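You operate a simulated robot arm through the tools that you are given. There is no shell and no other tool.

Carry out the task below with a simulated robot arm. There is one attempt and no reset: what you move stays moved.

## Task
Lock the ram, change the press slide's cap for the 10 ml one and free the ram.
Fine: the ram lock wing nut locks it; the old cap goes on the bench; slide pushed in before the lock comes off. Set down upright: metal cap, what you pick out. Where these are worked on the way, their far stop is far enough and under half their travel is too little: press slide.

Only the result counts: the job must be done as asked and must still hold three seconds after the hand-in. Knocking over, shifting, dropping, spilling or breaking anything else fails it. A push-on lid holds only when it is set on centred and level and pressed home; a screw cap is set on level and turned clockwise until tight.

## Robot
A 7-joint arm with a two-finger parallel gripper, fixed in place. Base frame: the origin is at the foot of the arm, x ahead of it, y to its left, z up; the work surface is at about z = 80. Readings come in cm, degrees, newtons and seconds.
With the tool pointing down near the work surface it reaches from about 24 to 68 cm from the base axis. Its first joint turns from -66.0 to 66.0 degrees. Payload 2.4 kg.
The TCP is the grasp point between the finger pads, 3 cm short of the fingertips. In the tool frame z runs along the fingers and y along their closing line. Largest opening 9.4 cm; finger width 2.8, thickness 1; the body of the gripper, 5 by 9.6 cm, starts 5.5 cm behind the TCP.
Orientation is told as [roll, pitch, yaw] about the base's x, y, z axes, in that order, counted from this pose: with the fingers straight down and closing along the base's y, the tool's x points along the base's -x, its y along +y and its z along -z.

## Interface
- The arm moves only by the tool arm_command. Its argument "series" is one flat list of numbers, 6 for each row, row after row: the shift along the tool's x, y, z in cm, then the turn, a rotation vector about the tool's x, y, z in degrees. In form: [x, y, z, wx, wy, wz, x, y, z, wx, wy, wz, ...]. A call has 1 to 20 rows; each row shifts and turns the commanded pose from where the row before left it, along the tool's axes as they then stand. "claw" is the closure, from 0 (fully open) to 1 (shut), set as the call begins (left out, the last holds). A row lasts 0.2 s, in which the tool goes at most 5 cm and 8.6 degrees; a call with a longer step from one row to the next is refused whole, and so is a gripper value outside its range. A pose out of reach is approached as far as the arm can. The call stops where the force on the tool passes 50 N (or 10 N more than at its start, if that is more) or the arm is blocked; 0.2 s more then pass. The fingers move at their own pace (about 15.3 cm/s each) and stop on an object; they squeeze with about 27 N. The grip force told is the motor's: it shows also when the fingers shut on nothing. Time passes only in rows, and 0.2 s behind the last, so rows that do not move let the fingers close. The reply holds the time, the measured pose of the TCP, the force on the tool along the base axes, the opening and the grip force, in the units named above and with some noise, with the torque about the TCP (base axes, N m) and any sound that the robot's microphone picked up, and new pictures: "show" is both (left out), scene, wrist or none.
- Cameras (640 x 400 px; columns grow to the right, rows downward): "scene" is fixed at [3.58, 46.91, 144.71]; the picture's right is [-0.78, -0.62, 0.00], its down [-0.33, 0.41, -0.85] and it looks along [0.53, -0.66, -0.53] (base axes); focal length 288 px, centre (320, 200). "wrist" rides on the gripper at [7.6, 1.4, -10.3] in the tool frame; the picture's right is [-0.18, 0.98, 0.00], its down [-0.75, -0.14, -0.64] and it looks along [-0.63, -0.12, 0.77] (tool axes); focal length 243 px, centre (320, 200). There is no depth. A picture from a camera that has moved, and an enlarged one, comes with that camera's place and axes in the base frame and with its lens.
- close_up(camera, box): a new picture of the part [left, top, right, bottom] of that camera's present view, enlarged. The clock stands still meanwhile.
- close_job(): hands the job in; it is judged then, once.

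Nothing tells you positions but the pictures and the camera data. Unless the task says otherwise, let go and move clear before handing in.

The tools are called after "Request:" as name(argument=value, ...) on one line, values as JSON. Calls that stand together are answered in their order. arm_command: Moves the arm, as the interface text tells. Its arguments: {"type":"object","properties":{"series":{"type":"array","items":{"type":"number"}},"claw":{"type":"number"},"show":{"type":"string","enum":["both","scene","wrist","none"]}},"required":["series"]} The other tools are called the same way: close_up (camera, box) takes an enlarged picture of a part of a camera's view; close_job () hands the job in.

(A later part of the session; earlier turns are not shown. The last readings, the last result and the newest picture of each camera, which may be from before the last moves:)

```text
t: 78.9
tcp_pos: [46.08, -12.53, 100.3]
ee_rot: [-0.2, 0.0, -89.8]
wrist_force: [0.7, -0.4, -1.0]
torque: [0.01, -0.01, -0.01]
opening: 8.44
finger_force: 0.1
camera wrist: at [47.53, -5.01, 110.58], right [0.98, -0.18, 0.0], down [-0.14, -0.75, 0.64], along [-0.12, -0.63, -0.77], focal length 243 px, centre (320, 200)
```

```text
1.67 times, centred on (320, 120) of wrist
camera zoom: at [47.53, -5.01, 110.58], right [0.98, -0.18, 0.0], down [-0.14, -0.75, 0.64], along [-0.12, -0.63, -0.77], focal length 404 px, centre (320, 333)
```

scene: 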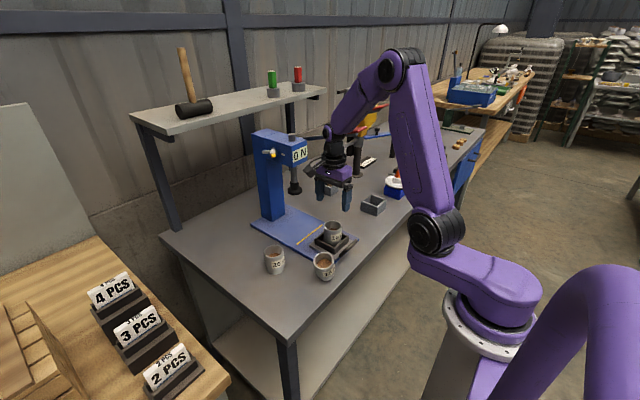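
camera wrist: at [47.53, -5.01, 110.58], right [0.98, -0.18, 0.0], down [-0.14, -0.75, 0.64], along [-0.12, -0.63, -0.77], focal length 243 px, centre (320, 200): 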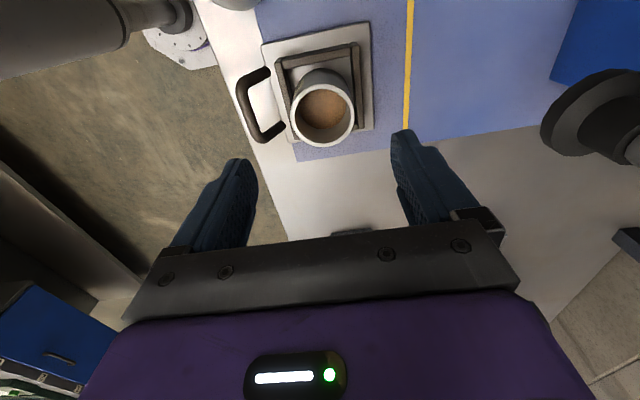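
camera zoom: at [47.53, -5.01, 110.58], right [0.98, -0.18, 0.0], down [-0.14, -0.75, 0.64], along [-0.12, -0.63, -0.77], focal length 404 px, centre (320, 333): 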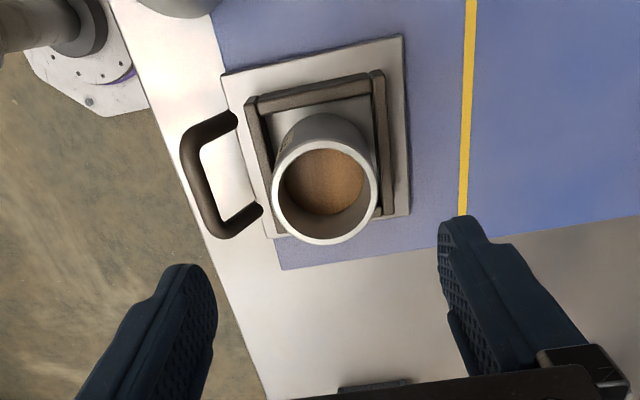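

The 10 ml cup is seated upright in the holder. Now I'll go back to the leaning 15 ml cup, whose mid-point is near (40.1, -1.2) with free space around it, and turn the tool back to close along y so the squeeze straightens it.

Request:
arm_command(series=[3.77, -2, 0, 0, 0, 0, 3.77, -2, 0, 0, 0, 0, 3.77, -2, 0, 0, 0, 0, 0, 0, 0, 0, 0, -8.2, 0, 0, 0, 0, 0, -8.2, 0, 0, 0, 0, 0, -8.2, 0, 0, 0, 0, 0, -8.2, 0, 0, 0, 0, 0, -8.2, 0, 0, 0, 0, 0, -8.2, 0, 0, 0, 0, 0, -8.2, 0, 0, 0, 0, 0, -8.2, 0, 0, 0, 0, 0, -8.2, 0, 0, 0, 0, 0, -8.2, 0, 0, 0, 0, 0, -8], claw=0)

Request:
close_up(camera="wrist", box=[200, 40, 440, 240])

Request:
close_up(camera="scene", box=[270, 190, 390, 290])

```text
t: 81.9
tcp_pos: [40.18, -1.6, 100.28]
ee_rot: [0.1, 0.2, 0.4]
wrist_force: [-1.0, 0.4, 0.2]
torque: [0.01, 0.0, 0.01]
opening: 9.41
finger_force: 0.0
camera wrist: at [32.5, -0.22, 110.61], right [0.18, 0.98, 0.0], down [0.76, -0.14, 0.64], along [0.63, -0.11, -0.77], focal length 243 px, centre (320, 200)
```

scene: 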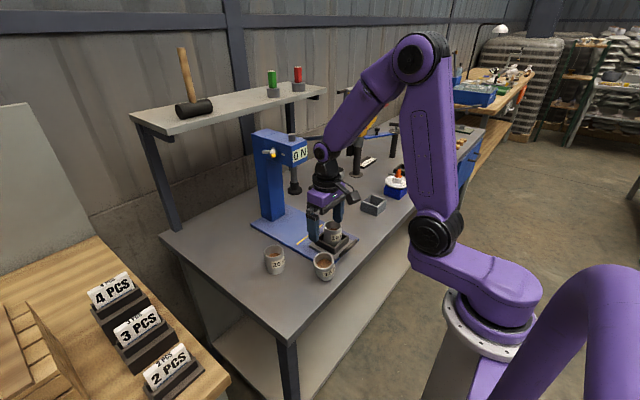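
wrist: 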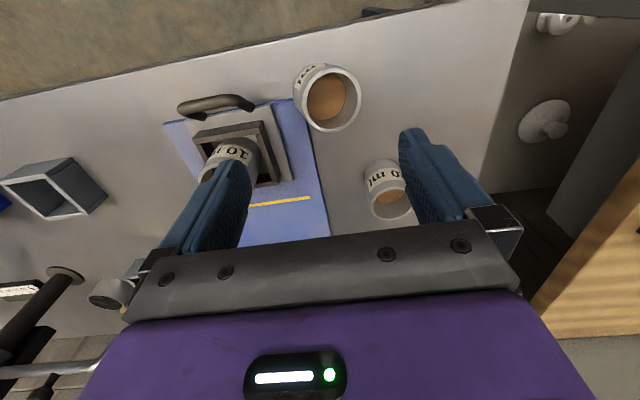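

```text
2.00 times, centred on (320, 140) of wrist
camera zoom: at [32.5, -0.22, 110.61], right [0.18, 0.98, 0.0], down [0.76, -0.14, 0.64], along [0.63, -0.11, -0.77], focal length 485 px, centre (320, 320)
```

zoom: 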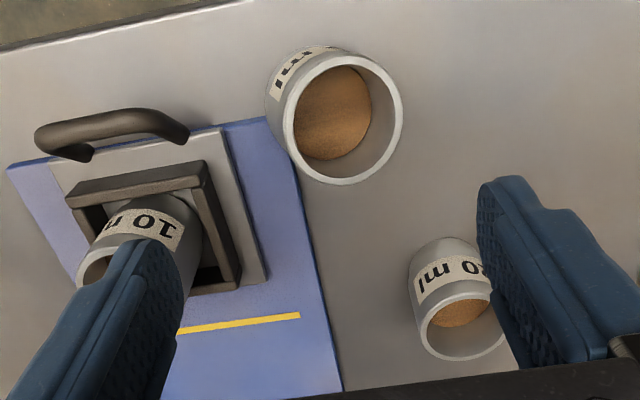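

```text
4.00 times, centred on (330, 240) of scene
camera zoom: at [3.58, 46.91, 144.71], right [-0.78, -0.62, 0.0], down [-0.33, 0.41, -0.85], along [0.53, -0.66, -0.53], focal length 1153 px, centre (280, 40)
```

zoom: 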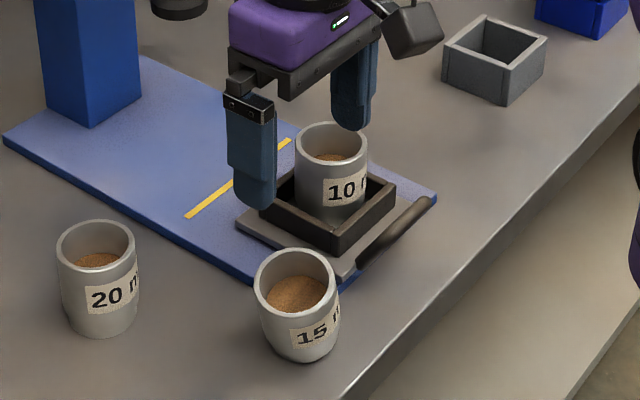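

The cup's rim centre is at about (39.9, -0.4) with its base nearer y = -1.8. I'll centre the open fingers at y = -1.1 and lower around it.

Request:
arm_command(series=[0.2, 0.5, 2, 0, 0, 0, 0, 0, 3.5, 0, 0, 0, 0, 0, 3.5, 0, 0, 0, 0, 0, 2.5, 0, 0, 0], show="wrist")

Request:
close_up(camera="wrist", box=[180, 60, 460, 240])

Request:
close_up(camera="scene", box=[280, 200, 380, 290])

```text
t: 82.9
tcp_pos: [39.99, -0.96, 88.87]
ee_rot: [0.0, 0.1, 0.2]
wrist_force: [0.4, 1.0, 0.3]
torque: [0.0, 0.03, 0.01]
opening: 9.4
finger_force: 0.1
camera wrist: at [32.43, 0.28, 99.18], right [0.18, 0.98, 0.0], down [0.76, -0.14, 0.64], along [0.63, -0.12, -0.77], focal length 243 px, centre (320, 200)
```

wrist: 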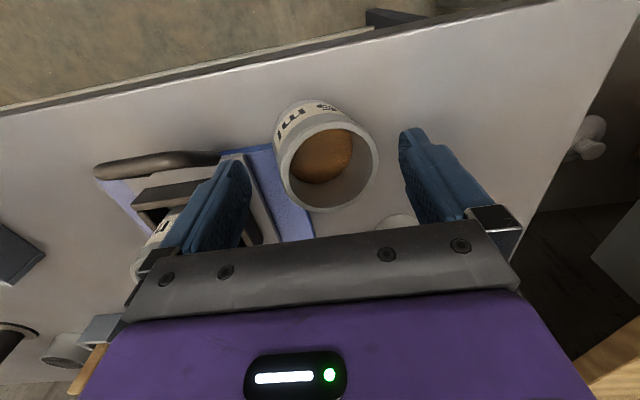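

```text
2.22 times, centred on (320, 150) of wrist
camera zoom: at [32.43, 0.28, 99.18], right [0.18, 0.98, 0.0], down [0.76, -0.14, 0.64], along [0.63, -0.12, -0.77], focal length 539 px, centre (320, 311)
```

zoom: 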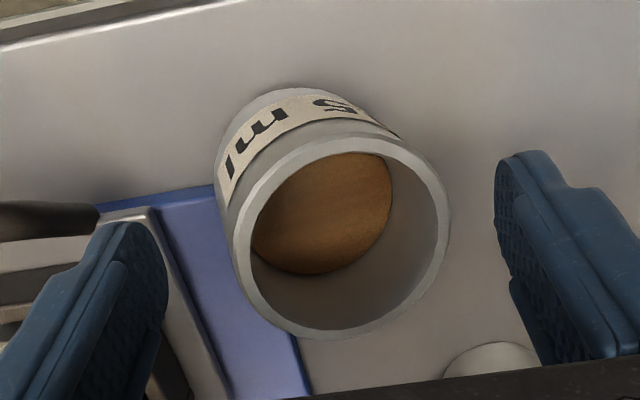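

```text
4.44 times, centred on (330, 245) of scene
camera zoom: at [3.58, 46.91, 144.71], right [-0.78, -0.62, 0.0], down [-0.33, 0.41, -0.85], along [0.53, -0.66, -0.53], focal length 1281 px, centre (276, 0)
```

zoom: 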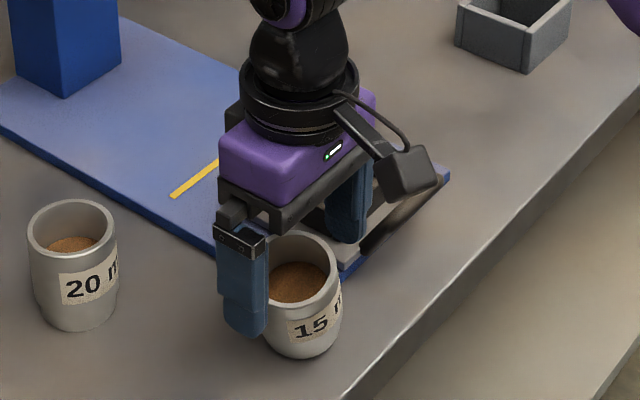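

The fingers straddle the leaning cup with room on both sides. I'll lower the rest and close; the parallel pads should bring it upright.

Request:
arm_command(series=[0, -0.05, 1.5, 0, 0, 0, 0, 0, 1.4, 0, 0, 0], show="none")

Request:
arm_command(series=[0, 0, 0, 0, 0, 0, 0, 0, 0, 0, 0, 0, 0, 0, 0, 0, 0, 0], claw=1, show="wrist")

Request:
close_up(camera="wrist", box=[180, 60, 460, 240])

Request:
close_up(camera="scene", box=[280, 200, 380, 290])

```text
t: 83.5
tcp_pos: [40.01, -1.07, 86.08]
ee_rot: [0.0, 0.2, 0.2]
wrist_force: [-0.6, 0.0, -0.5]
torque: [0.0, 0.0, -0.02]
opening: 9.41
finger_force: 0.1
```

```text
t: 84.3
tcp_pos: [39.88, -1.17, 86.15]
ee_rot: [-0.1, 0.2, 0.2]
wrist_force: [-0.1, 0.0, -2.9]
torque: [-0.01, 0.03, -0.01]
opening: 6.26
finger_force: 26.8
camera wrist: at [32.35, 0.25, 96.35], right [0.18, 0.98, 0.0], down [0.76, -0.14, 0.64], along [0.63, -0.12, -0.77], focal length 243 px, centre (320, 200)
```

wrist: 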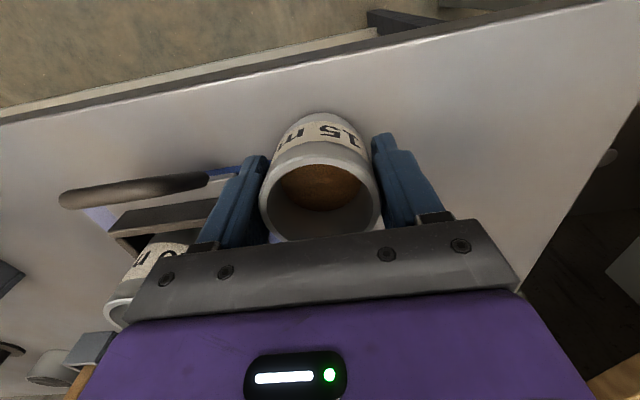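

```text
2.22 times, centred on (320, 150) of wrist
camera zoom: at [32.35, 0.25, 96.35], right [0.18, 0.98, 0.0], down [0.76, -0.14, 0.64], along [0.63, -0.12, -0.77], focal length 539 px, centre (320, 311)
```

zoom: 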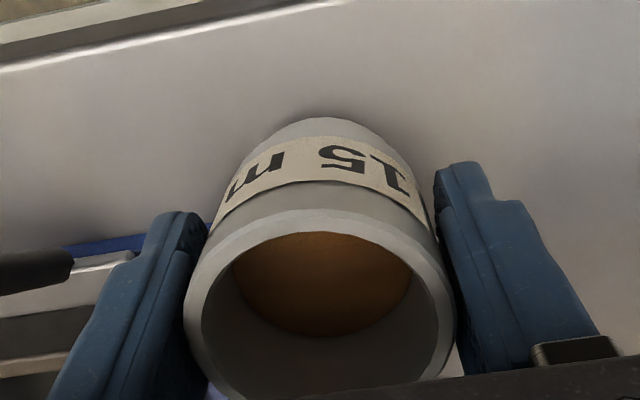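

```text
4.44 times, centred on (330, 245) of scene
camera zoom: at [3.59, 46.91, 144.71], right [-0.78, -0.62, 0.0], down [-0.33, 0.41, -0.85], along [0.53, -0.66, -0.53], focal length 1281 px, centre (276, 0)
```

zoom: 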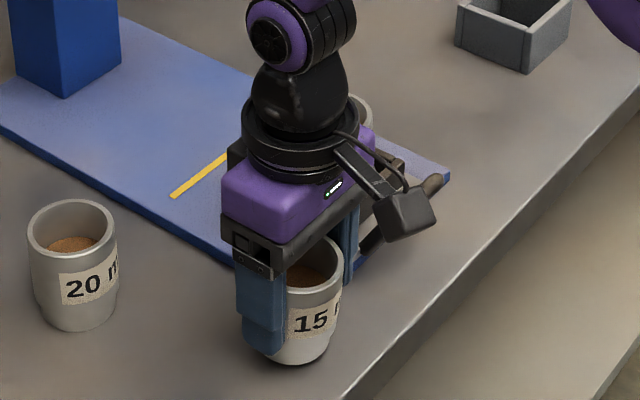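

The cup is upright between the pads and held. I'll lift it slightly and check the grip.

Request:
arm_command(series=[0, 0, -0.3, 0, 0, 0, 0, 0, -0.6, 0, 0, 0, 0, 0, -0.8, 0, 0, 0, 0, 0, -0.8, 0, 0, 0, 0, 0, -0.5, 0, 0, 0], show="wrist")

Request:
close_up(camera="scene", box=[280, 200, 380, 290])

```text
t: 85.5
tcp_pos: [39.87, -1.22, 88.97]
ee_rot: [0.0, 0.2, 0.1]
wrist_force: [-0.2, 0.2, -3.6]
torque: [0.0, 0.03, 0.04]
opening: 6.2
finger_force: 26.9
camera wrist: at [32.3, 0.13, 99.26], right [0.18, 0.98, 0.0], down [0.76, -0.14, 0.64], along [0.63, -0.12, -0.77], focal length 243 px, centre (320, 200)
```

wrist: 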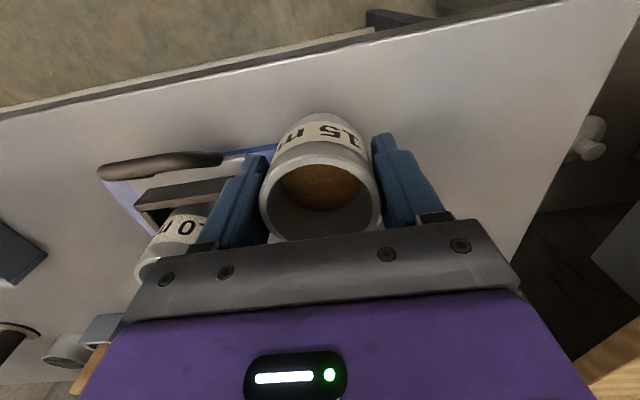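

```text
4.44 times, centred on (330, 245) of scene
camera zoom: at [3.59, 46.91, 144.71], right [-0.78, -0.62, 0.0], down [-0.33, 0.41, -0.85], along [0.53, -0.66, -0.53], focal length 1281 px, centre (276, 0)
```

zoom: 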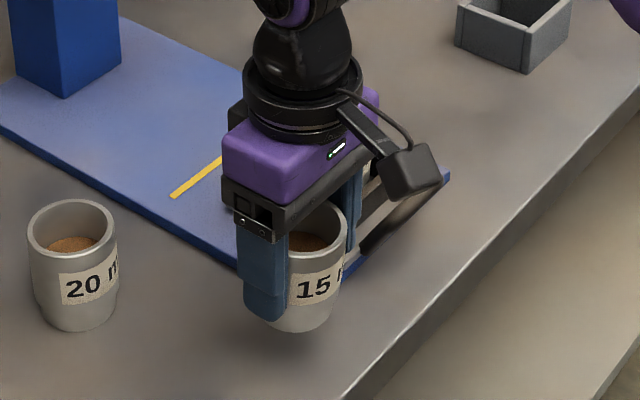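

The cup is upright and secure. I'll move it away from the plate to the open spot at about (42.5, 8) where the 10 ml cup stood.

Request:
arm_command(series=[-0.26, 0.92, 0, 0, 0, 0, -0.47, 1.66, 0, 0, 0, 0, -0.62, 2.2, 0, 0, 0, 0, -0.62, 2.2, 0, 0, 0, 0, -0.42, 1.47, 0, 0, 0, 0, -0.21, 0.74, 0, 0, 0, 0, 0, 0, 0.8, 0, 0, 0, 0, 0, 0.8, 0, 0, 0], show="wrist")

Request:
close_up(camera="scene", box=[250, 210, 370, 310])

```text
t: 87.3
tcp_pos: [42.68, 8.14, 87.32]
ee_rot: [0.1, 0.2, 0.2]
wrist_force: [-0.4, 0.3, -3.3]
torque: [0.02, 0.03, 0.02]
opening: 6.27
finger_force: 26.8
camera wrist: at [35.07, 9.52, 97.72], right [0.18, 0.98, 0.0], down [0.76, -0.14, 0.64], along [0.63, -0.12, -0.77], focal length 243 px, centre (320, 200)
```

wrist: 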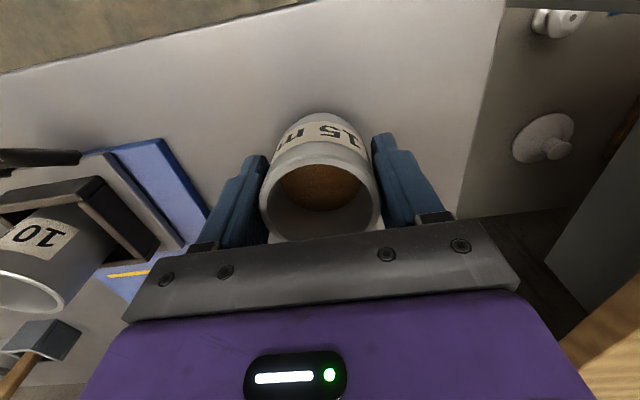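

```text
4.00 times, centred on (310, 260) of scene
camera zoom: at [3.59, 46.91, 144.71], right [-0.78, -0.62, 0.0], down [-0.33, 0.41, -0.85], along [0.53, -0.66, -0.53], focal length 1153 px, centre (360, -40)
```

zoom: 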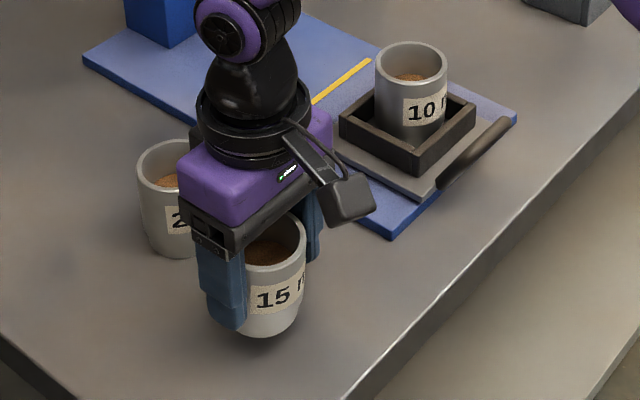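

The spot is clear. I'll lower in small steps to contact.

Request:
arm_command(series=[0, 0, 0.5, 0, 0, 0, 0, 0, 0.4, 0, 0, 0, 0, 0, 0.2, 0, 0, 0], show="none")

```text
t: 88.1
tcp_pos: [42.47, 8.19, 86.3]
ee_rot: [0.0, 0.2, 0.2]
wrist_force: [0.3, 0.5, -4.3]
torque: [-0.01, -0.04, 0.0]
opening: 6.22
finger_force: 27.2
```

Request:
arm_command(series=[0, 0, 0.2, 0, 0, 0, 0, 0, 0.15, 0, 0, 0], show="none")

```text
t: 88.7
tcp_pos: [42.37, 8.09, 85.88]
ee_rot: [0.0, 0.2, 0.2]
wrist_force: [0.2, 0.4, -2.6]
torque: [-0.03, -0.01, 0.0]
opening: 6.22
finger_force: 27.3
```

Request:
arm_command(series=[0, 0, 0.15, 0, 0, 0, 0, 0, 0.1, 0, 0, 0], show="none")

```text
t: 89.3
tcp_pos: [42.41, 7.99, 85.61]
ee_rot: [-0.1, 0.2, 0.2]
wrist_force: [0.3, 0.0, -3.0]
torque: [0.03, 0.03, -0.03]
opening: 6.24
finger_force: 26.4
```

Request:
arm_command(series=[0, 0, 0.15, 0, 0, 0, 0, 0, 0.15, 0, 0, 0], show="none")

Request:
close_up(camera="scene", box=[260, 230, 340, 300])

```text
t: 89.9
tcp_pos: [42.57, 8.17, 85.61]
ee_rot: [0.0, -0.1, 0.2]
wrist_force: [0.3, 1.3, 17.3]
torque: [0.04, 0.39, 0.01]
opening: 6.21
finger_force: 27.0
```

```text
5.71 times, centred on (300, 265) of scene
camera zoom: at [3.56, 46.9, 144.71], right [-0.78, -0.62, 0.0], down [-0.33, 0.41, -0.85], along [0.53, -0.66, -0.53], focal length 1647 px, centre (434, -171)
```

zoom: 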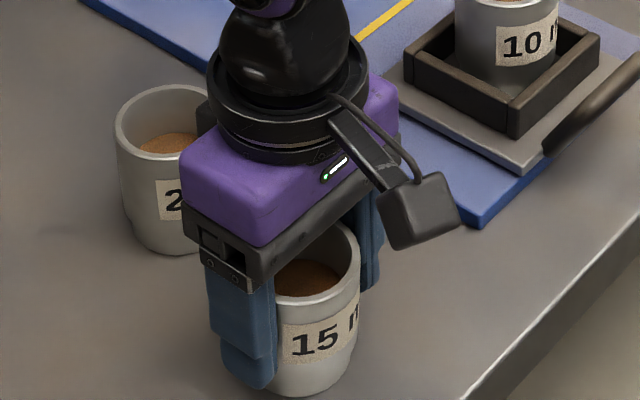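

The cup is on the bench, with 17 N of contact. I'll release, rise and check it stands upright.

Request:
arm_command(series=[0, 0, -0.06, 0, 0, 0], show="none")

Request:
arm_command(series=[0, 0, 0, 0, 0, 0, 0, 0, 0, 0, 0, 0], claw=0.1, show="none")

Request:
arm_command(series=[0, 0, -0.5, 0, 0, 0, 0, 0, -1.5, 0, 0, 0, 0, 0, -3, 0, 0, 0, 0, 0, -4, 0, 0, 0, 0, 0, -3, 0, 0, 0])

Request:
close_up(camera="scene", box=[250, 210, 370, 310])

Request:
close_up(camera="wrist", box=[200, 0, 440, 240])

```text
t: 90.3
tcp_pos: [42.67, 8.16, 85.3]
ee_rot: [-0.1, 0.1, 0.3]
wrist_force: [3.0, 1.1, 6.2]
torque: [0.04, 0.05, 0.0]
opening: 6.23
finger_force: 27.3
```

```text
t: 90.9
tcp_pos: [42.43, 8.05, 85.32]
ee_rot: [-0.1, 0.2, 0.1]
wrist_force: [0.2, -0.1, 0.0]
torque: [0.0, 0.02, 0.02]
opening: 8.49
finger_force: 0.1
```

```text
t: 92.1
tcp_pos: [42.45, 8.4, 97.37]
ee_rot: [0.0, 0.2, 0.3]
wrist_force: [0.8, 0.4, -0.3]
torque: [-0.02, -0.01, 0.0]
opening: 8.47
finger_force: 0.1
camera wrist: at [34.91, 9.78, 107.7], right [0.18, 0.98, 0.0], down [0.76, -0.14, 0.64], along [0.63, -0.12, -0.77], focal length 243 px, centre (320, 200)
```

scene: 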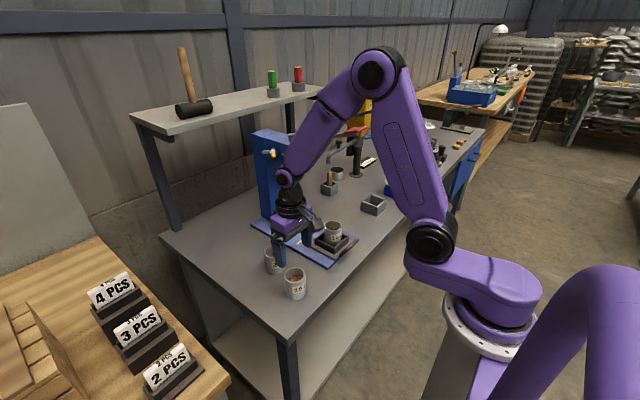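
wrist: 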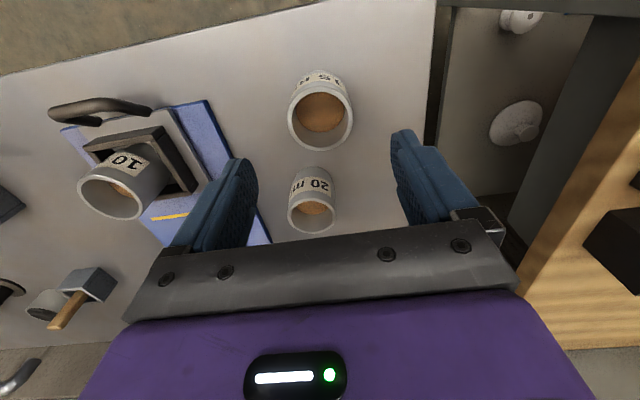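

```text
4.00 times, centred on (310, 260) of scene
camera zoom: at [3.58, 46.91, 144.71], right [-0.78, -0.62, 0.0], down [-0.33, 0.41, -0.85], along [0.53, -0.66, -0.53], focal length 1153 px, centre (360, -40)
```

zoom: 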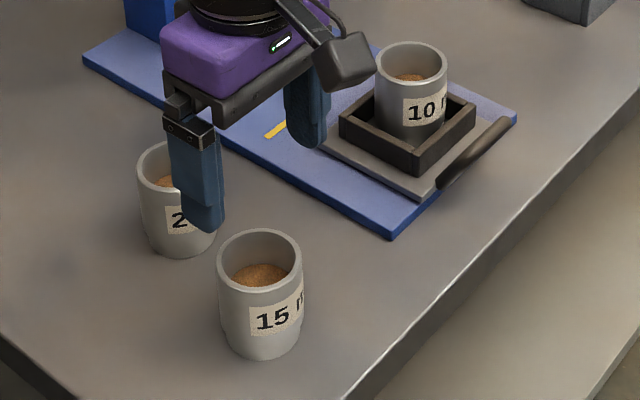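

```text
1.67 times, centred on (320, 120) of wrist
camera zoom: at [34.91, 9.78, 107.7], right [0.18, 0.98, 0.0], down [0.76, -0.14, 0.64], along [0.63, -0.12, -0.77], focal length 404 px, centre (320, 333)
```

zoom: 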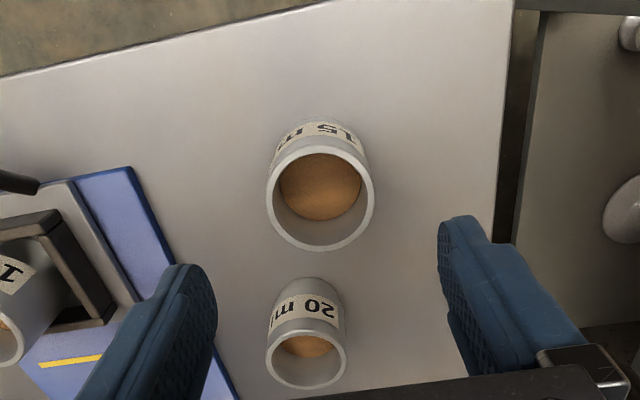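

The 15 ml cup now stands upright on the bench and the 10 ml cup is in the slide. Next I'll push the slide in with closed fingers against the handle's near side, starting from about x = 35.3, y = -13.1.

Request:
arm_command(series=[1.19, -3.58, 0, 0, 0, 0, 1.19, -3.58, 0, 0, 0, 0, 1.19, -3.58, 0, 0, 0, 0, 1.19, -3.58, 0, 0, 0, 0, 1.19, -3.58, 0, 0, 0, 0, 1.19, -3.58, 0, 0, 0, 0], claw=1)

Request:
close_up(camera="wrist", box=[200, 40, 440, 240])

```text
t: 93.5
tcp_pos: [35.53, -13.55, 97.32]
ee_rot: [-0.1, 0.2, 0.3]
wrist_force: [0.1, -0.3, 0.4]
torque: [0.0, 0.02, 0.0]
opening: 0.0
finger_force: 27.5
camera wrist: at [27.94, -12.25, 107.65], right [0.18, 0.98, 0.0], down [0.76, -0.14, 0.64], along [0.63, -0.12, -0.77], focal length 243 px, centre (320, 200)
```

scene: 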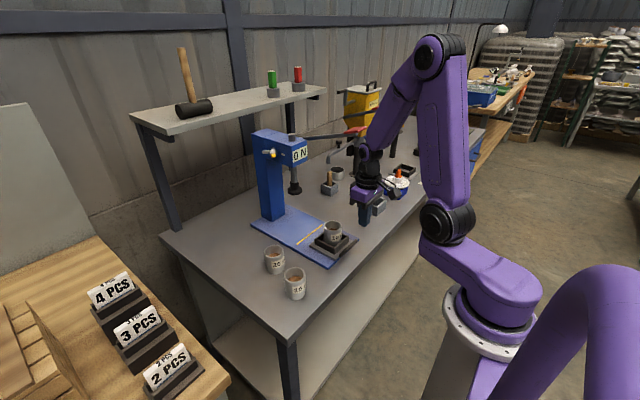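
wrist: 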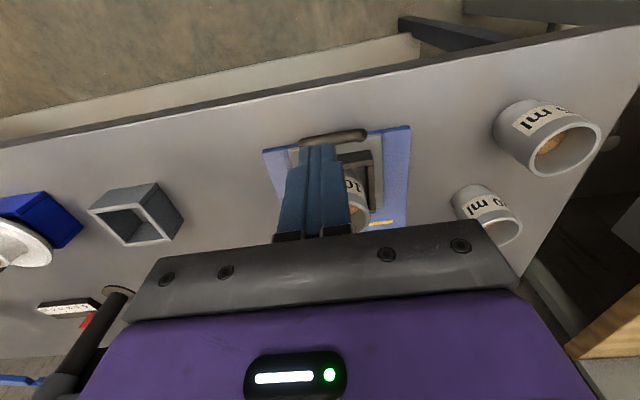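

```text
2.00 times, centred on (320, 140) of wrist
camera zoom: at [27.94, -12.25, 107.65], right [0.18, 0.98, 0.0], down [0.76, -0.14, 0.64], along [0.63, -0.12, -0.77], focal length 485 px, centre (320, 320)
```

zoom: 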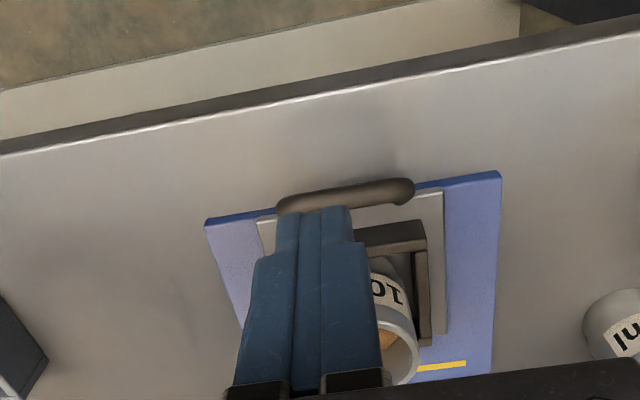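

The handle is at (38.8, -13.0). I'll lower in front of it with a small y correction and then make contact.

Request:
arm_command(series=[0.2, 0.5, 2.5, 0, 0, 0, 0, 0, 3.5, 0, 0, 0, 0, 0, 3.5, 0, 0, 0, 0, 0, 1.9, 0, 0, 0], show="wrist")

Request:
close_up(camera="scene", box=[290, 190, 400, 280])

```text
t: 94.5
tcp_pos: [35.08, -13.07, 86.2]
ee_rot: [0.1, 0.2, 0.2]
wrist_force: [-0.1, -0.2, -0.1]
torque: [-0.01, -0.02, 0.0]
opening: 0.0
finger_force: 27.3
camera wrist: at [27.54, -11.8, 96.52], right [0.18, 0.98, 0.0], down [0.76, -0.14, 0.64], along [0.63, -0.12, -0.77], focal length 243 px, centre (320, 200)
```

wrist: 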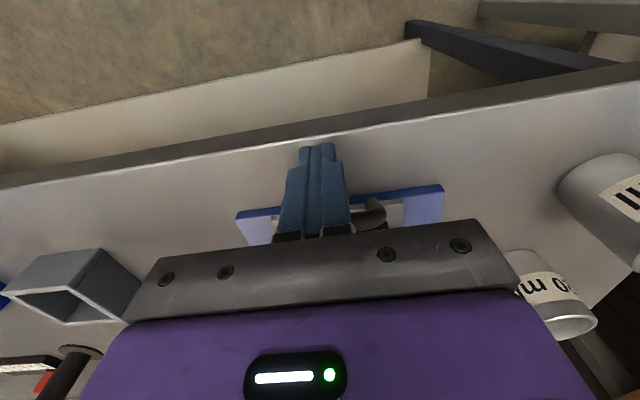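

```text
4.44 times, centred on (345, 235) of scene
camera zoom: at [3.58, 46.91, 144.71], right [-0.78, -0.62, 0.0], down [-0.33, 0.41, -0.85], along [0.53, -0.66, -0.53], focal length 1281 px, centre (209, 44)
```

zoom: 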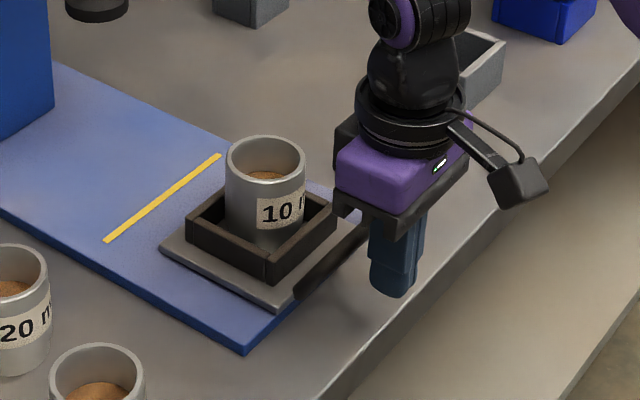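

The closed fingers are in front of the handle. I'll start pushing gently in +x.

Request:
arm_command(series=[-0.6, 0, 0, 0, 0, 0, -0.6, 0, 0, 0, 0, 0, -0.6, 0, 0, 0, 0, 0, -0.6, 0, 0, 0, 0, 0, -0.6, 0, 0, 0, 0, 0], show="wrist")

Request:
close_up(camera="scene", box=[290, 190, 400, 280])

```text
t: 95.7
tcp_pos: [38.24, -12.97, 86.07]
ee_rot: [0.0, 0.2, 0.2]
wrist_force: [-0.1, -0.7, -0.1]
torque: [0.0, -0.01, -0.04]
opening: 0.0
finger_force: 26.7
camera wrist: at [30.65, -11.55, 96.35], right [0.18, 0.98, 0.0], down [0.76, -0.14, 0.64], along [0.63, -0.12, -0.77], focal length 243 px, centre (320, 200)
```

wrist: 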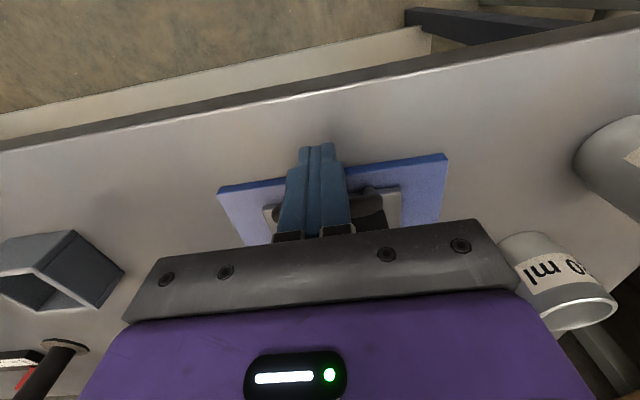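

```text
4.44 times, centred on (345, 235) of scene
camera zoom: at [3.58, 46.91, 144.71], right [-0.78, -0.62, 0.0], down [-0.33, 0.41, -0.85], along [0.53, -0.66, -0.53], focal length 1281 px, centre (209, 44)
```

zoom: 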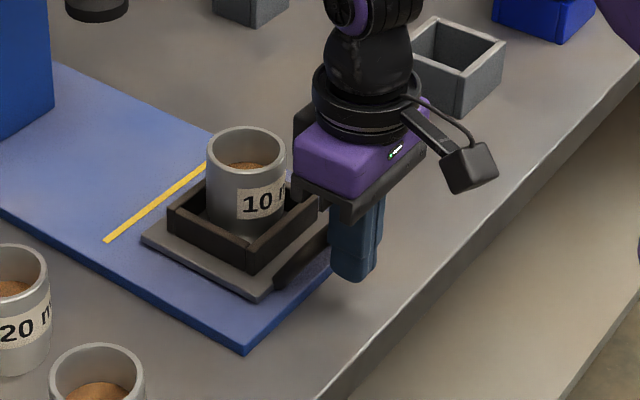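

The slide moves in freely with the cup steady. I'll continue pushing to about x = 44.5.

Request:
arm_command(series=[-0.8, 0, 0, 0, 0, 0, -0.8, 0, 0, 0, 0, 0, -0.8, 0, 0, 0, 0, 0, -0.8, 0, 0, 0, 0, 0, -0.8, 0, 0, 0, 0, 0, -0.8, 0, 0, 0, 0, 0, -0.8, 0, 0, 0, 0, 0, -0.8, 0, 0, 0, 0, 0], show="wrist")

Request:
close_up(camera="scene", box=[240, 120, 400, 280])

```text
t: 97.5
tcp_pos: [44.63, -12.73, 85.97]
ee_rot: [-0.1, 0.1, 0.3]
wrist_force: [-1.0, 0.1, 0.8]
torque: [0.01, -0.01, -0.01]
opening: 0.0
finger_force: 26.7
camera wrist: at [37.04, -11.43, 96.35], right [0.18, 0.98, 0.0], down [0.76, -0.14, 0.64], along [0.63, -0.12, -0.77], focal length 243 px, centre (320, 200)
```

wrist: 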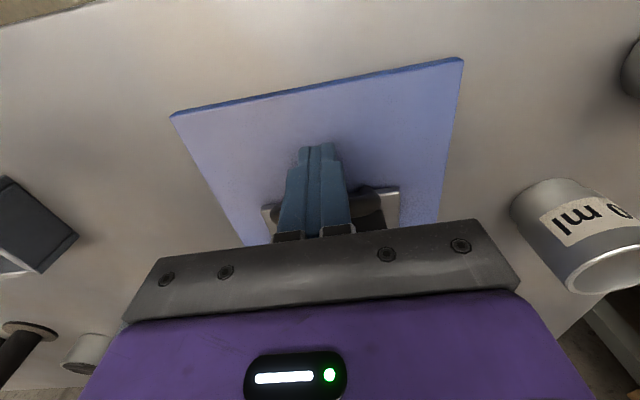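

```text
2.50 times, centred on (320, 200) of scene
camera zoom: at [3.58, 46.91, 144.71], right [-0.78, -0.62, 0.0], down [-0.33, 0.41, -0.85], along [0.53, -0.66, -0.53], focal length 721 px, centre (320, 200)
```

zoom: 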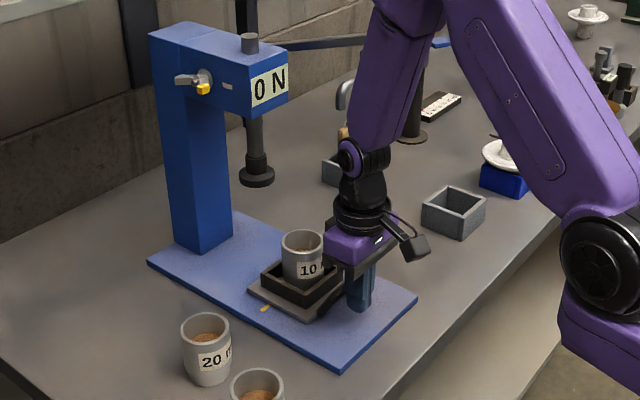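

The slide is partly in. As before, I'll tilt the tool back 15° for the inner part so the wrist clears the press head, then continue pushing.

Request:
arm_command(series=[0.9, -0.25, 0, 0, 0, 0, 0, 0, 0, 0, -7.5, 0, 0, 0, 0, 0, -7.5, 0, -0.97, 0, 0.26, 0, 0, 0, -0.77, 0, 0.21, 0, 0, 0, -0.77, 0, 0.21, 0, 0, 0], show="wrist")

Request:
close_up(camera="scene", box=[240, 120, 400, 280])

```text
t: 98.9
tcp_pos: [46.92, -13.46, 85.98]
ee_rot: [0.0, -11.6, 0.3]
wrist_force: [-2.3, 0.2, 0.5]
torque: [0.02, 0.06, -0.03]
opening: 0.02
finger_force: 26.7
out of reach, approached as far as the arm can: row 3
camera wrist: at [37.4, -12.16, 94.48], right [0.18, 0.98, 0.04], down [0.61, -0.14, 0.78], along [0.77, -0.11, -0.62], focal length 243 px, centre (320, 200)
```

wrist: 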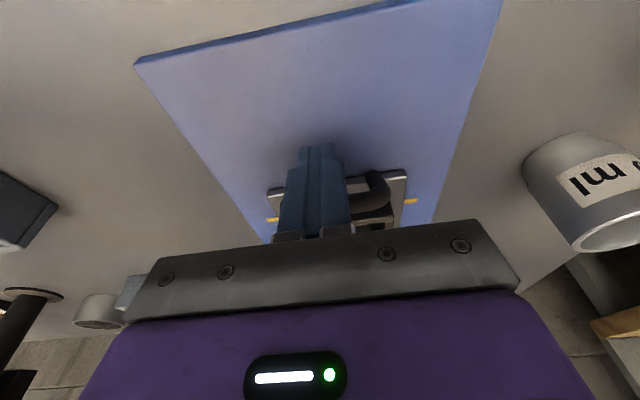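

```text
2.50 times, centred on (320, 200) of scene
camera zoom: at [3.58, 46.91, 144.71], right [-0.78, -0.62, 0.0], down [-0.33, 0.41, -0.85], along [0.53, -0.66, -0.53], focal length 721 px, centre (320, 200)
```

zoom: 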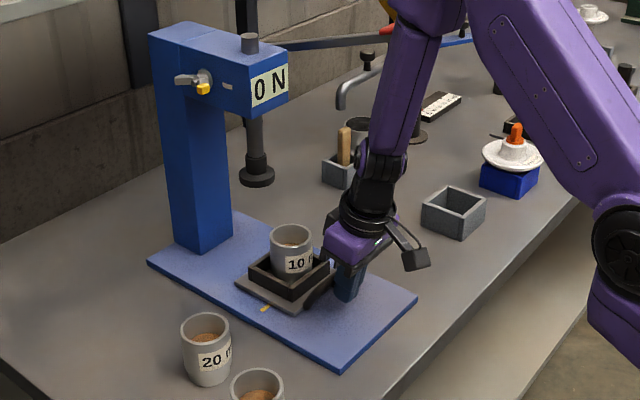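

The tool is tilted 11.6° and clear, and the slide keeps moving in. I'll continue with a small y correction.

Request:
arm_command(series=[-0.7, 0.2, 0.14, 0, 0, 0, -0.7, 0.2, 0.14, 0, 0, 0, -0.7, 0, 0.14, 0, 0, 0, -0.7, 0, 0.14, 0, 0, 0, -0.7, 0, 0.14, 0, 0, 0, -0.7, 0, 0.14, 0, 0, 0], show="wrist")

Request:
close_up(camera="scene", box=[240, 120, 400, 280])

```text
t: 100.3
tcp_pos: [51.26, -13.0, 85.87]
ee_rot: [0.1, -11.6, 0.3]
wrist_force: [-0.1, -0.2, -0.3]
torque: [-0.01, 0.0, -0.02]
opening: 0.0
finger_force: 27.5
camera wrist: at [41.74, -11.8, 94.37], right [0.18, 0.98, 0.04], down [0.61, -0.14, 0.78], along [0.77, -0.11, -0.62], focal length 243 px, centre (320, 200)
```

wrist: 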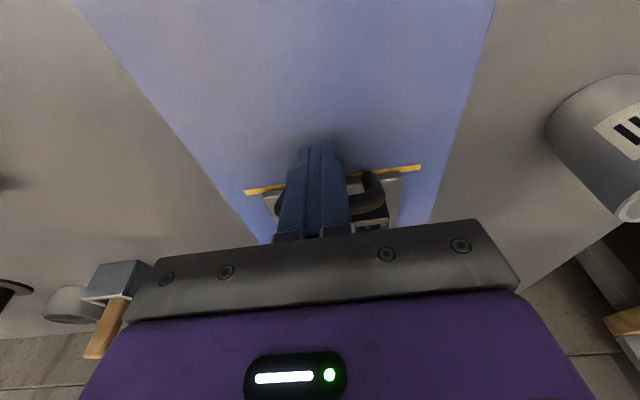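

```text
2.50 times, centred on (320, 200) of scene
camera zoom: at [3.58, 46.91, 144.71], right [-0.78, -0.62, 0.0], down [-0.33, 0.41, -0.85], along [0.53, -0.66, -0.53], focal length 721 px, centre (320, 200)
```

zoom: 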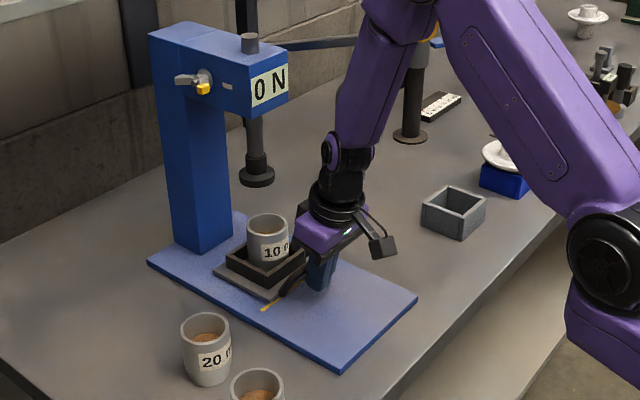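

The slide is nearly home. I'll push in small steps and watch for the stop.

Request:
arm_command(series=[-0.4, 0, 0.08, 0, 0, 0, -0.4, 0, 0.08, 0, 0, 0, -0.3, 0, 0.06, 0, 0, 0, -0.3, 0, 0.06, 0, 0, 0], show="none")

```text
t: 101.3
tcp_pos: [52.04, -13.29, 85.69]
ee_rot: [0.3, -10.9, 0.1]
wrist_force: [-29.0, -1.5, 9.6]
torque: [-0.02, -0.14, -0.06]
opening: 0.0
finger_force: 27.2
```

The force jumped to 29 N, which should be the inner stop. I'll compare the slide position with its original place.

Request:
close_up(camera="scene", box=[260, 190, 360, 260])

Request:
close_up(camera="wrist", box=[220, 100, 440, 240])

```text
5.71 times, centred on (310, 225) of scene
camera zoom: at [3.49, 46.91, 144.71], right [-0.78, -0.62, 0.0], down [-0.33, 0.41, -0.85], along [0.53, -0.66, -0.53], focal length 1647 px, centre (377, 57)
```

zoom: 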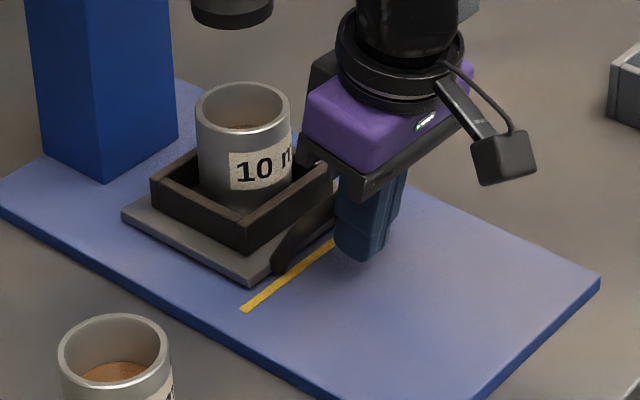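

```text
2.86 times, centred on (330, 170) of wrist
camera zoom: at [42.82, -11.87, 94.39], right [0.18, 0.98, 0.04], down [0.62, -0.14, 0.77], along [0.77, -0.11, -0.63], focal length 693 px, centre (291, 286)
```

zoom: 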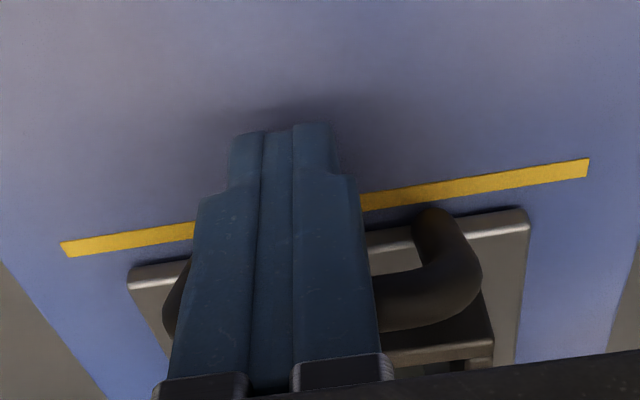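

The slide is exactly where it was at the start, fully home with the 10 ml cup under the ram. I'll back off, rise, and return to the +y side to free the wing nut.

Request:
arm_command(series=[1.47, 0, -0.3, 0, 0, 0, 2.94, 0, -0.6, 0, 0, 0, -0.8, 0, -3.92, 0, 0, 0, -0.8, 0, -3.92, 0, 0, 0, -0.8, 0, -3.92, 0, 0, 0, 0, 0, 0, 0, 5.5, 0, 0, 0, 0, 0, 5.5, 0, 0, 4, -1.5, 0, 0, 0, 0, 4.5, -1.5, 0, 0, 0, 0, 4.5, -1.5, 0, 0, 0, 0, 4.5, -1.5, 0, 0, 0, 0, 4.5, -1.5, 0, 0, 0, 0, 0, -3, 0, 0, 0, 0, 0, -3.5, 0, 0, 0], claw=0)

```text
t: 104.3
tcp_pos: [48.11, 8.5, 112.13]
ee_rot: [0.1, -0.5, 0.3]
wrist_force: [-0.3, -0.5, 0.1]
torque: [-0.02, -0.02, -0.01]
opening: 9.41
finger_force: 0.1
camera wrist: at [40.51, 9.84, 122.3], right [0.18, 0.98, 0.0], down [0.75, -0.14, 0.65], along [0.64, -0.11, -0.76], focal length 243 px, centre (320, 200)
```

scene: 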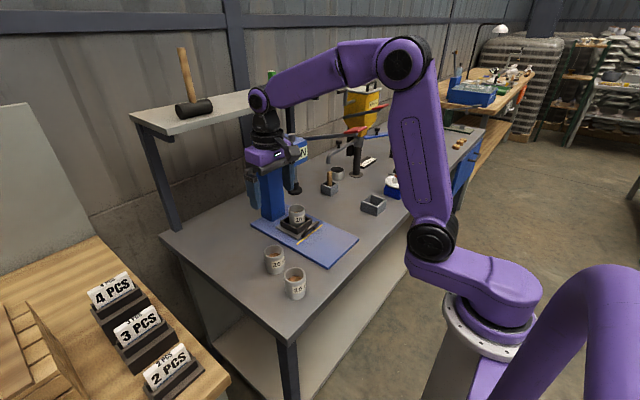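
wrist: 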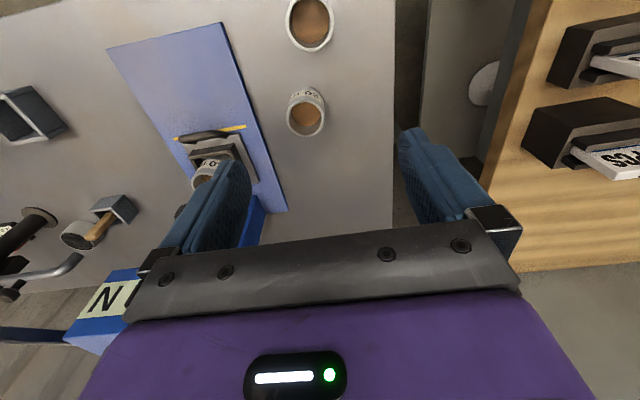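

The arm is back on the +y side and clear. I'll turn the tool horizontal, pointing at the press head.

Request:
arm_command(series=[0, 0, 0, 0, 0.5, -0.3, 0, 0, 0, 8.2, 0, 0, 0, 0, 0, 8.2, 0, 0, 0, 0, 0, 8.2, 0, 0, 0, 0, 0, 8.2, 0, 0, 0, 0, 0, 8.2, 0, 0, 0, 0, 0, 8.2, 0, 0, 0, 0, 0, 8.2, 0, 0, 0, 0, 0, 8.2, 0, 0, 0, 0, 0, 8.2, 0, 0, 0, 0, 0, 8.2, 0, 0, 0, 0, 0, 8, 0, 0, -4, 0.5, 0, 0, 0, 0, -4, 0.5, 0, 0, 0, 0, -3.5, 0.5, 0, 0, 0, 0])

```text
t: 107.5
tcp_pos: [59.33, 8.9, 110.43]
ee_rot: [-89.9, -0.1, 0.4]
wrist_force: [1.3, 0.5, 0.0]
torque: [0.0, 0.02, 0.01]
opening: 9.4
finger_force: 0.0
camera wrist: at [51.63, 19.0, 109.1], right [0.18, 0.0, -0.98], down [0.75, 0.65, 0.14], along [0.64, -0.76, 0.12], focal length 243 px, centre (320, 200)
```

scene: 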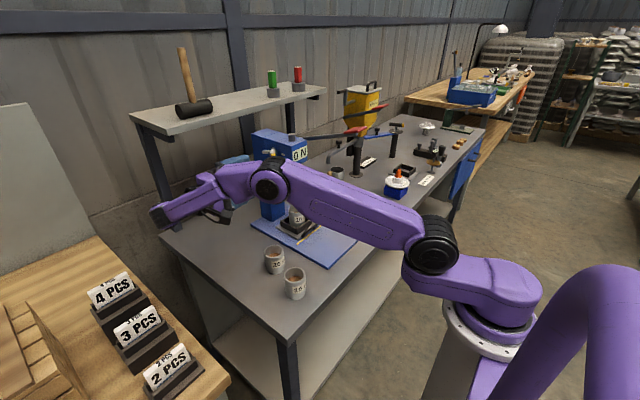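
wrist: 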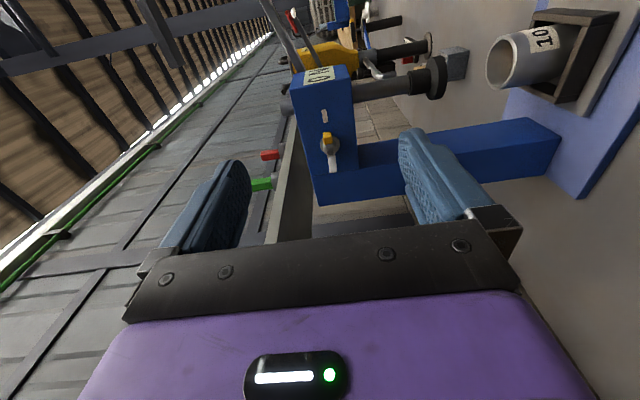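

The wing nut still points at the mark. I'll advance toward it in y and then in x.

Request:
arm_command(series=[0, 0, 3, 0, 0.4, 0, 0, 0, 3, 0, 0, 0, 0, 0, 3, 0, 0, 0, -2.3, 0, 0.5, 0, 0, 0, -2.3, 0, 0.5, 0, 0, 0, -2.3, 0, 0.5, 0, 0, 0], show="wrist")

Request:
close_up(camera="wrist", box=[220, 0, 460, 240])

```text
t: 108.9
tcp_pos: [66.4, -1.62, 110.31]
ee_rot: [-89.8, 0.0, 0.2]
wrist_force: [0.0, -0.5, 0.0]
torque: [0.01, -0.04, 0.0]
opening: 9.38
finger_force: 0.0
camera wrist: at [58.77, 8.64, 108.99], right [0.18, 0.0, -0.98], down [0.75, 0.64, 0.14], along [0.63, -0.77, 0.12], focal length 243 px, centre (320, 200)
```

wrist: 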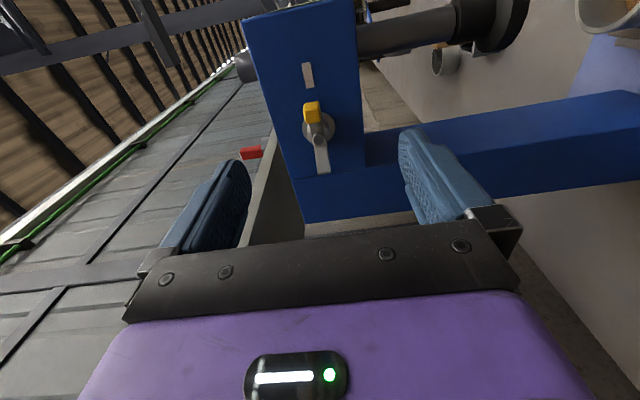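

```text
1.67 times, centred on (340, 120) of wrist
camera zoom: at [58.77, 8.64, 108.99], right [0.18, 0.0, -0.98], down [0.75, 0.64, 0.14], along [0.63, -0.77, 0.12], focal length 404 px, centre (287, 333)
```

zoom: 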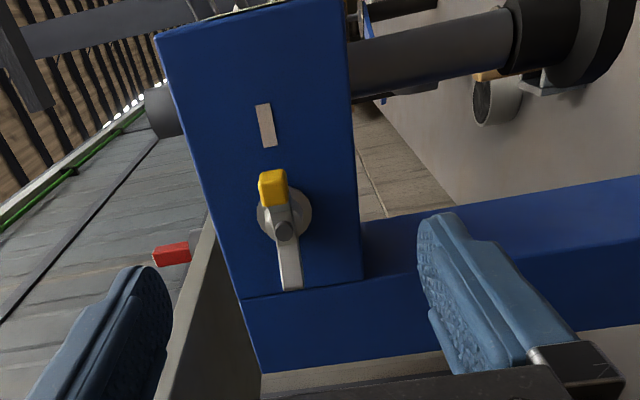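

The nut axis is at about (66.2, 110.5). I'll advance so the fingertips straddle the wings as before and close.

Request:
arm_command(series=[0.05, -0.12, 1.7, 0, 0, 0, 0, 0, 1.7, 0, 0, 0], show="none")

Request:
arm_command(series=[0, 0, 0, 0, 0, 0, 0, 0, 0, 0, 0, 0, 0, 0, 0, 0, 0, 0], claw=1, show="wrist")

Request:
close_up(camera="wrist", box=[240, 0, 440, 250])

```text
t: 109.5
tcp_pos: [66.14, -4.72, 110.55]
ee_rot: [-89.8, -0.1, 0.2]
wrist_force: [-0.5, 0.5, -0.1]
torque: [0.0, 0.02, 0.01]
opening: 9.42
finger_force: 0.0
```

```text
t: 110.3
tcp_pos: [66.25, -4.75, 110.56]
ee_rot: [-89.9, 0.0, 0.1]
wrist_force: [-1.4, -1.0, -3.1]
torque: [-0.04, 0.04, 0.42]
opening: 1.11
finger_force: 44.6
camera wrist: at [58.52, 5.48, 109.12], right [0.18, 0.0, -0.98], down [0.75, 0.64, 0.14], along [0.63, -0.76, 0.12], focal length 243 px, centre (320, 200)
```

wrist: 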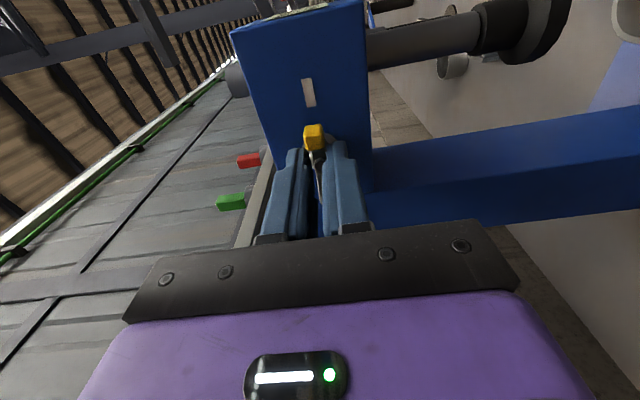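

```text
1.60 times, centred on (340, 125) of wrist
camera zoom: at [58.52, 5.48, 109.12], right [0.18, 0.0, -0.98], down [0.75, 0.64, 0.14], along [0.63, -0.76, 0.12], focal length 388 px, centre (288, 320)
```

zoom: 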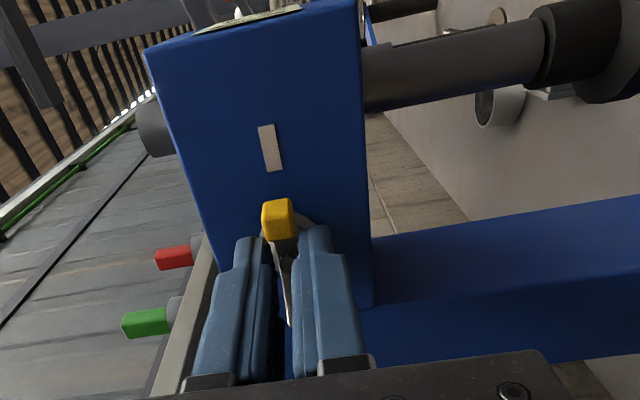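

The wings are gripped at 1.11 cm. I'll turn counter-clockwise to free the ram, in steps.

Request:
arm_command(series=[0, 0, 0, 0, 0, -6, 0, 0, 0, 0, 0, -6, 0, 0, 0, 0, 0, -6], show="wrist")

```text
t: 111.1
tcp_pos: [66.25, -4.78, 110.65]
ee_rot: [-89.9, 17.9, 0.2]
wrist_force: [-14.9, 6.8, -1.5]
torque: [0.22, -0.01, 0.19]
opening: 1.09
finger_force: 44.5
camera wrist: at [58.48, 5.48, 111.65], right [-0.13, 0.0, -0.99], down [0.76, 0.64, -0.1], along [0.64, -0.77, -0.08], focal length 243 px, centre (320, 200)
```

wrist: 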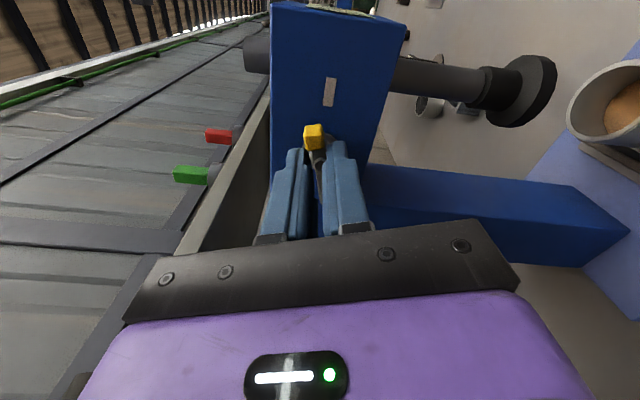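

It is turning. I'll continue with a small load correction.

Request:
arm_command(series=[0.09, 0.03, 0, 0, 0, 0, 0, 0, 0, 0, 0, -7, 0, 0, 0, 0, 0, -7, 0, 0, 0, 0, 0, -7], show="none")

```text
t: 112.1
tcp_pos: [66.17, -4.69, 110.78]
ee_rot: [-90.1, 38.7, 0.4]
wrist_force: [-6.0, 15.9, 12.4]
torque: [-0.18, -0.04, -0.58]
opening: 1.08
finger_force: 44.7
```

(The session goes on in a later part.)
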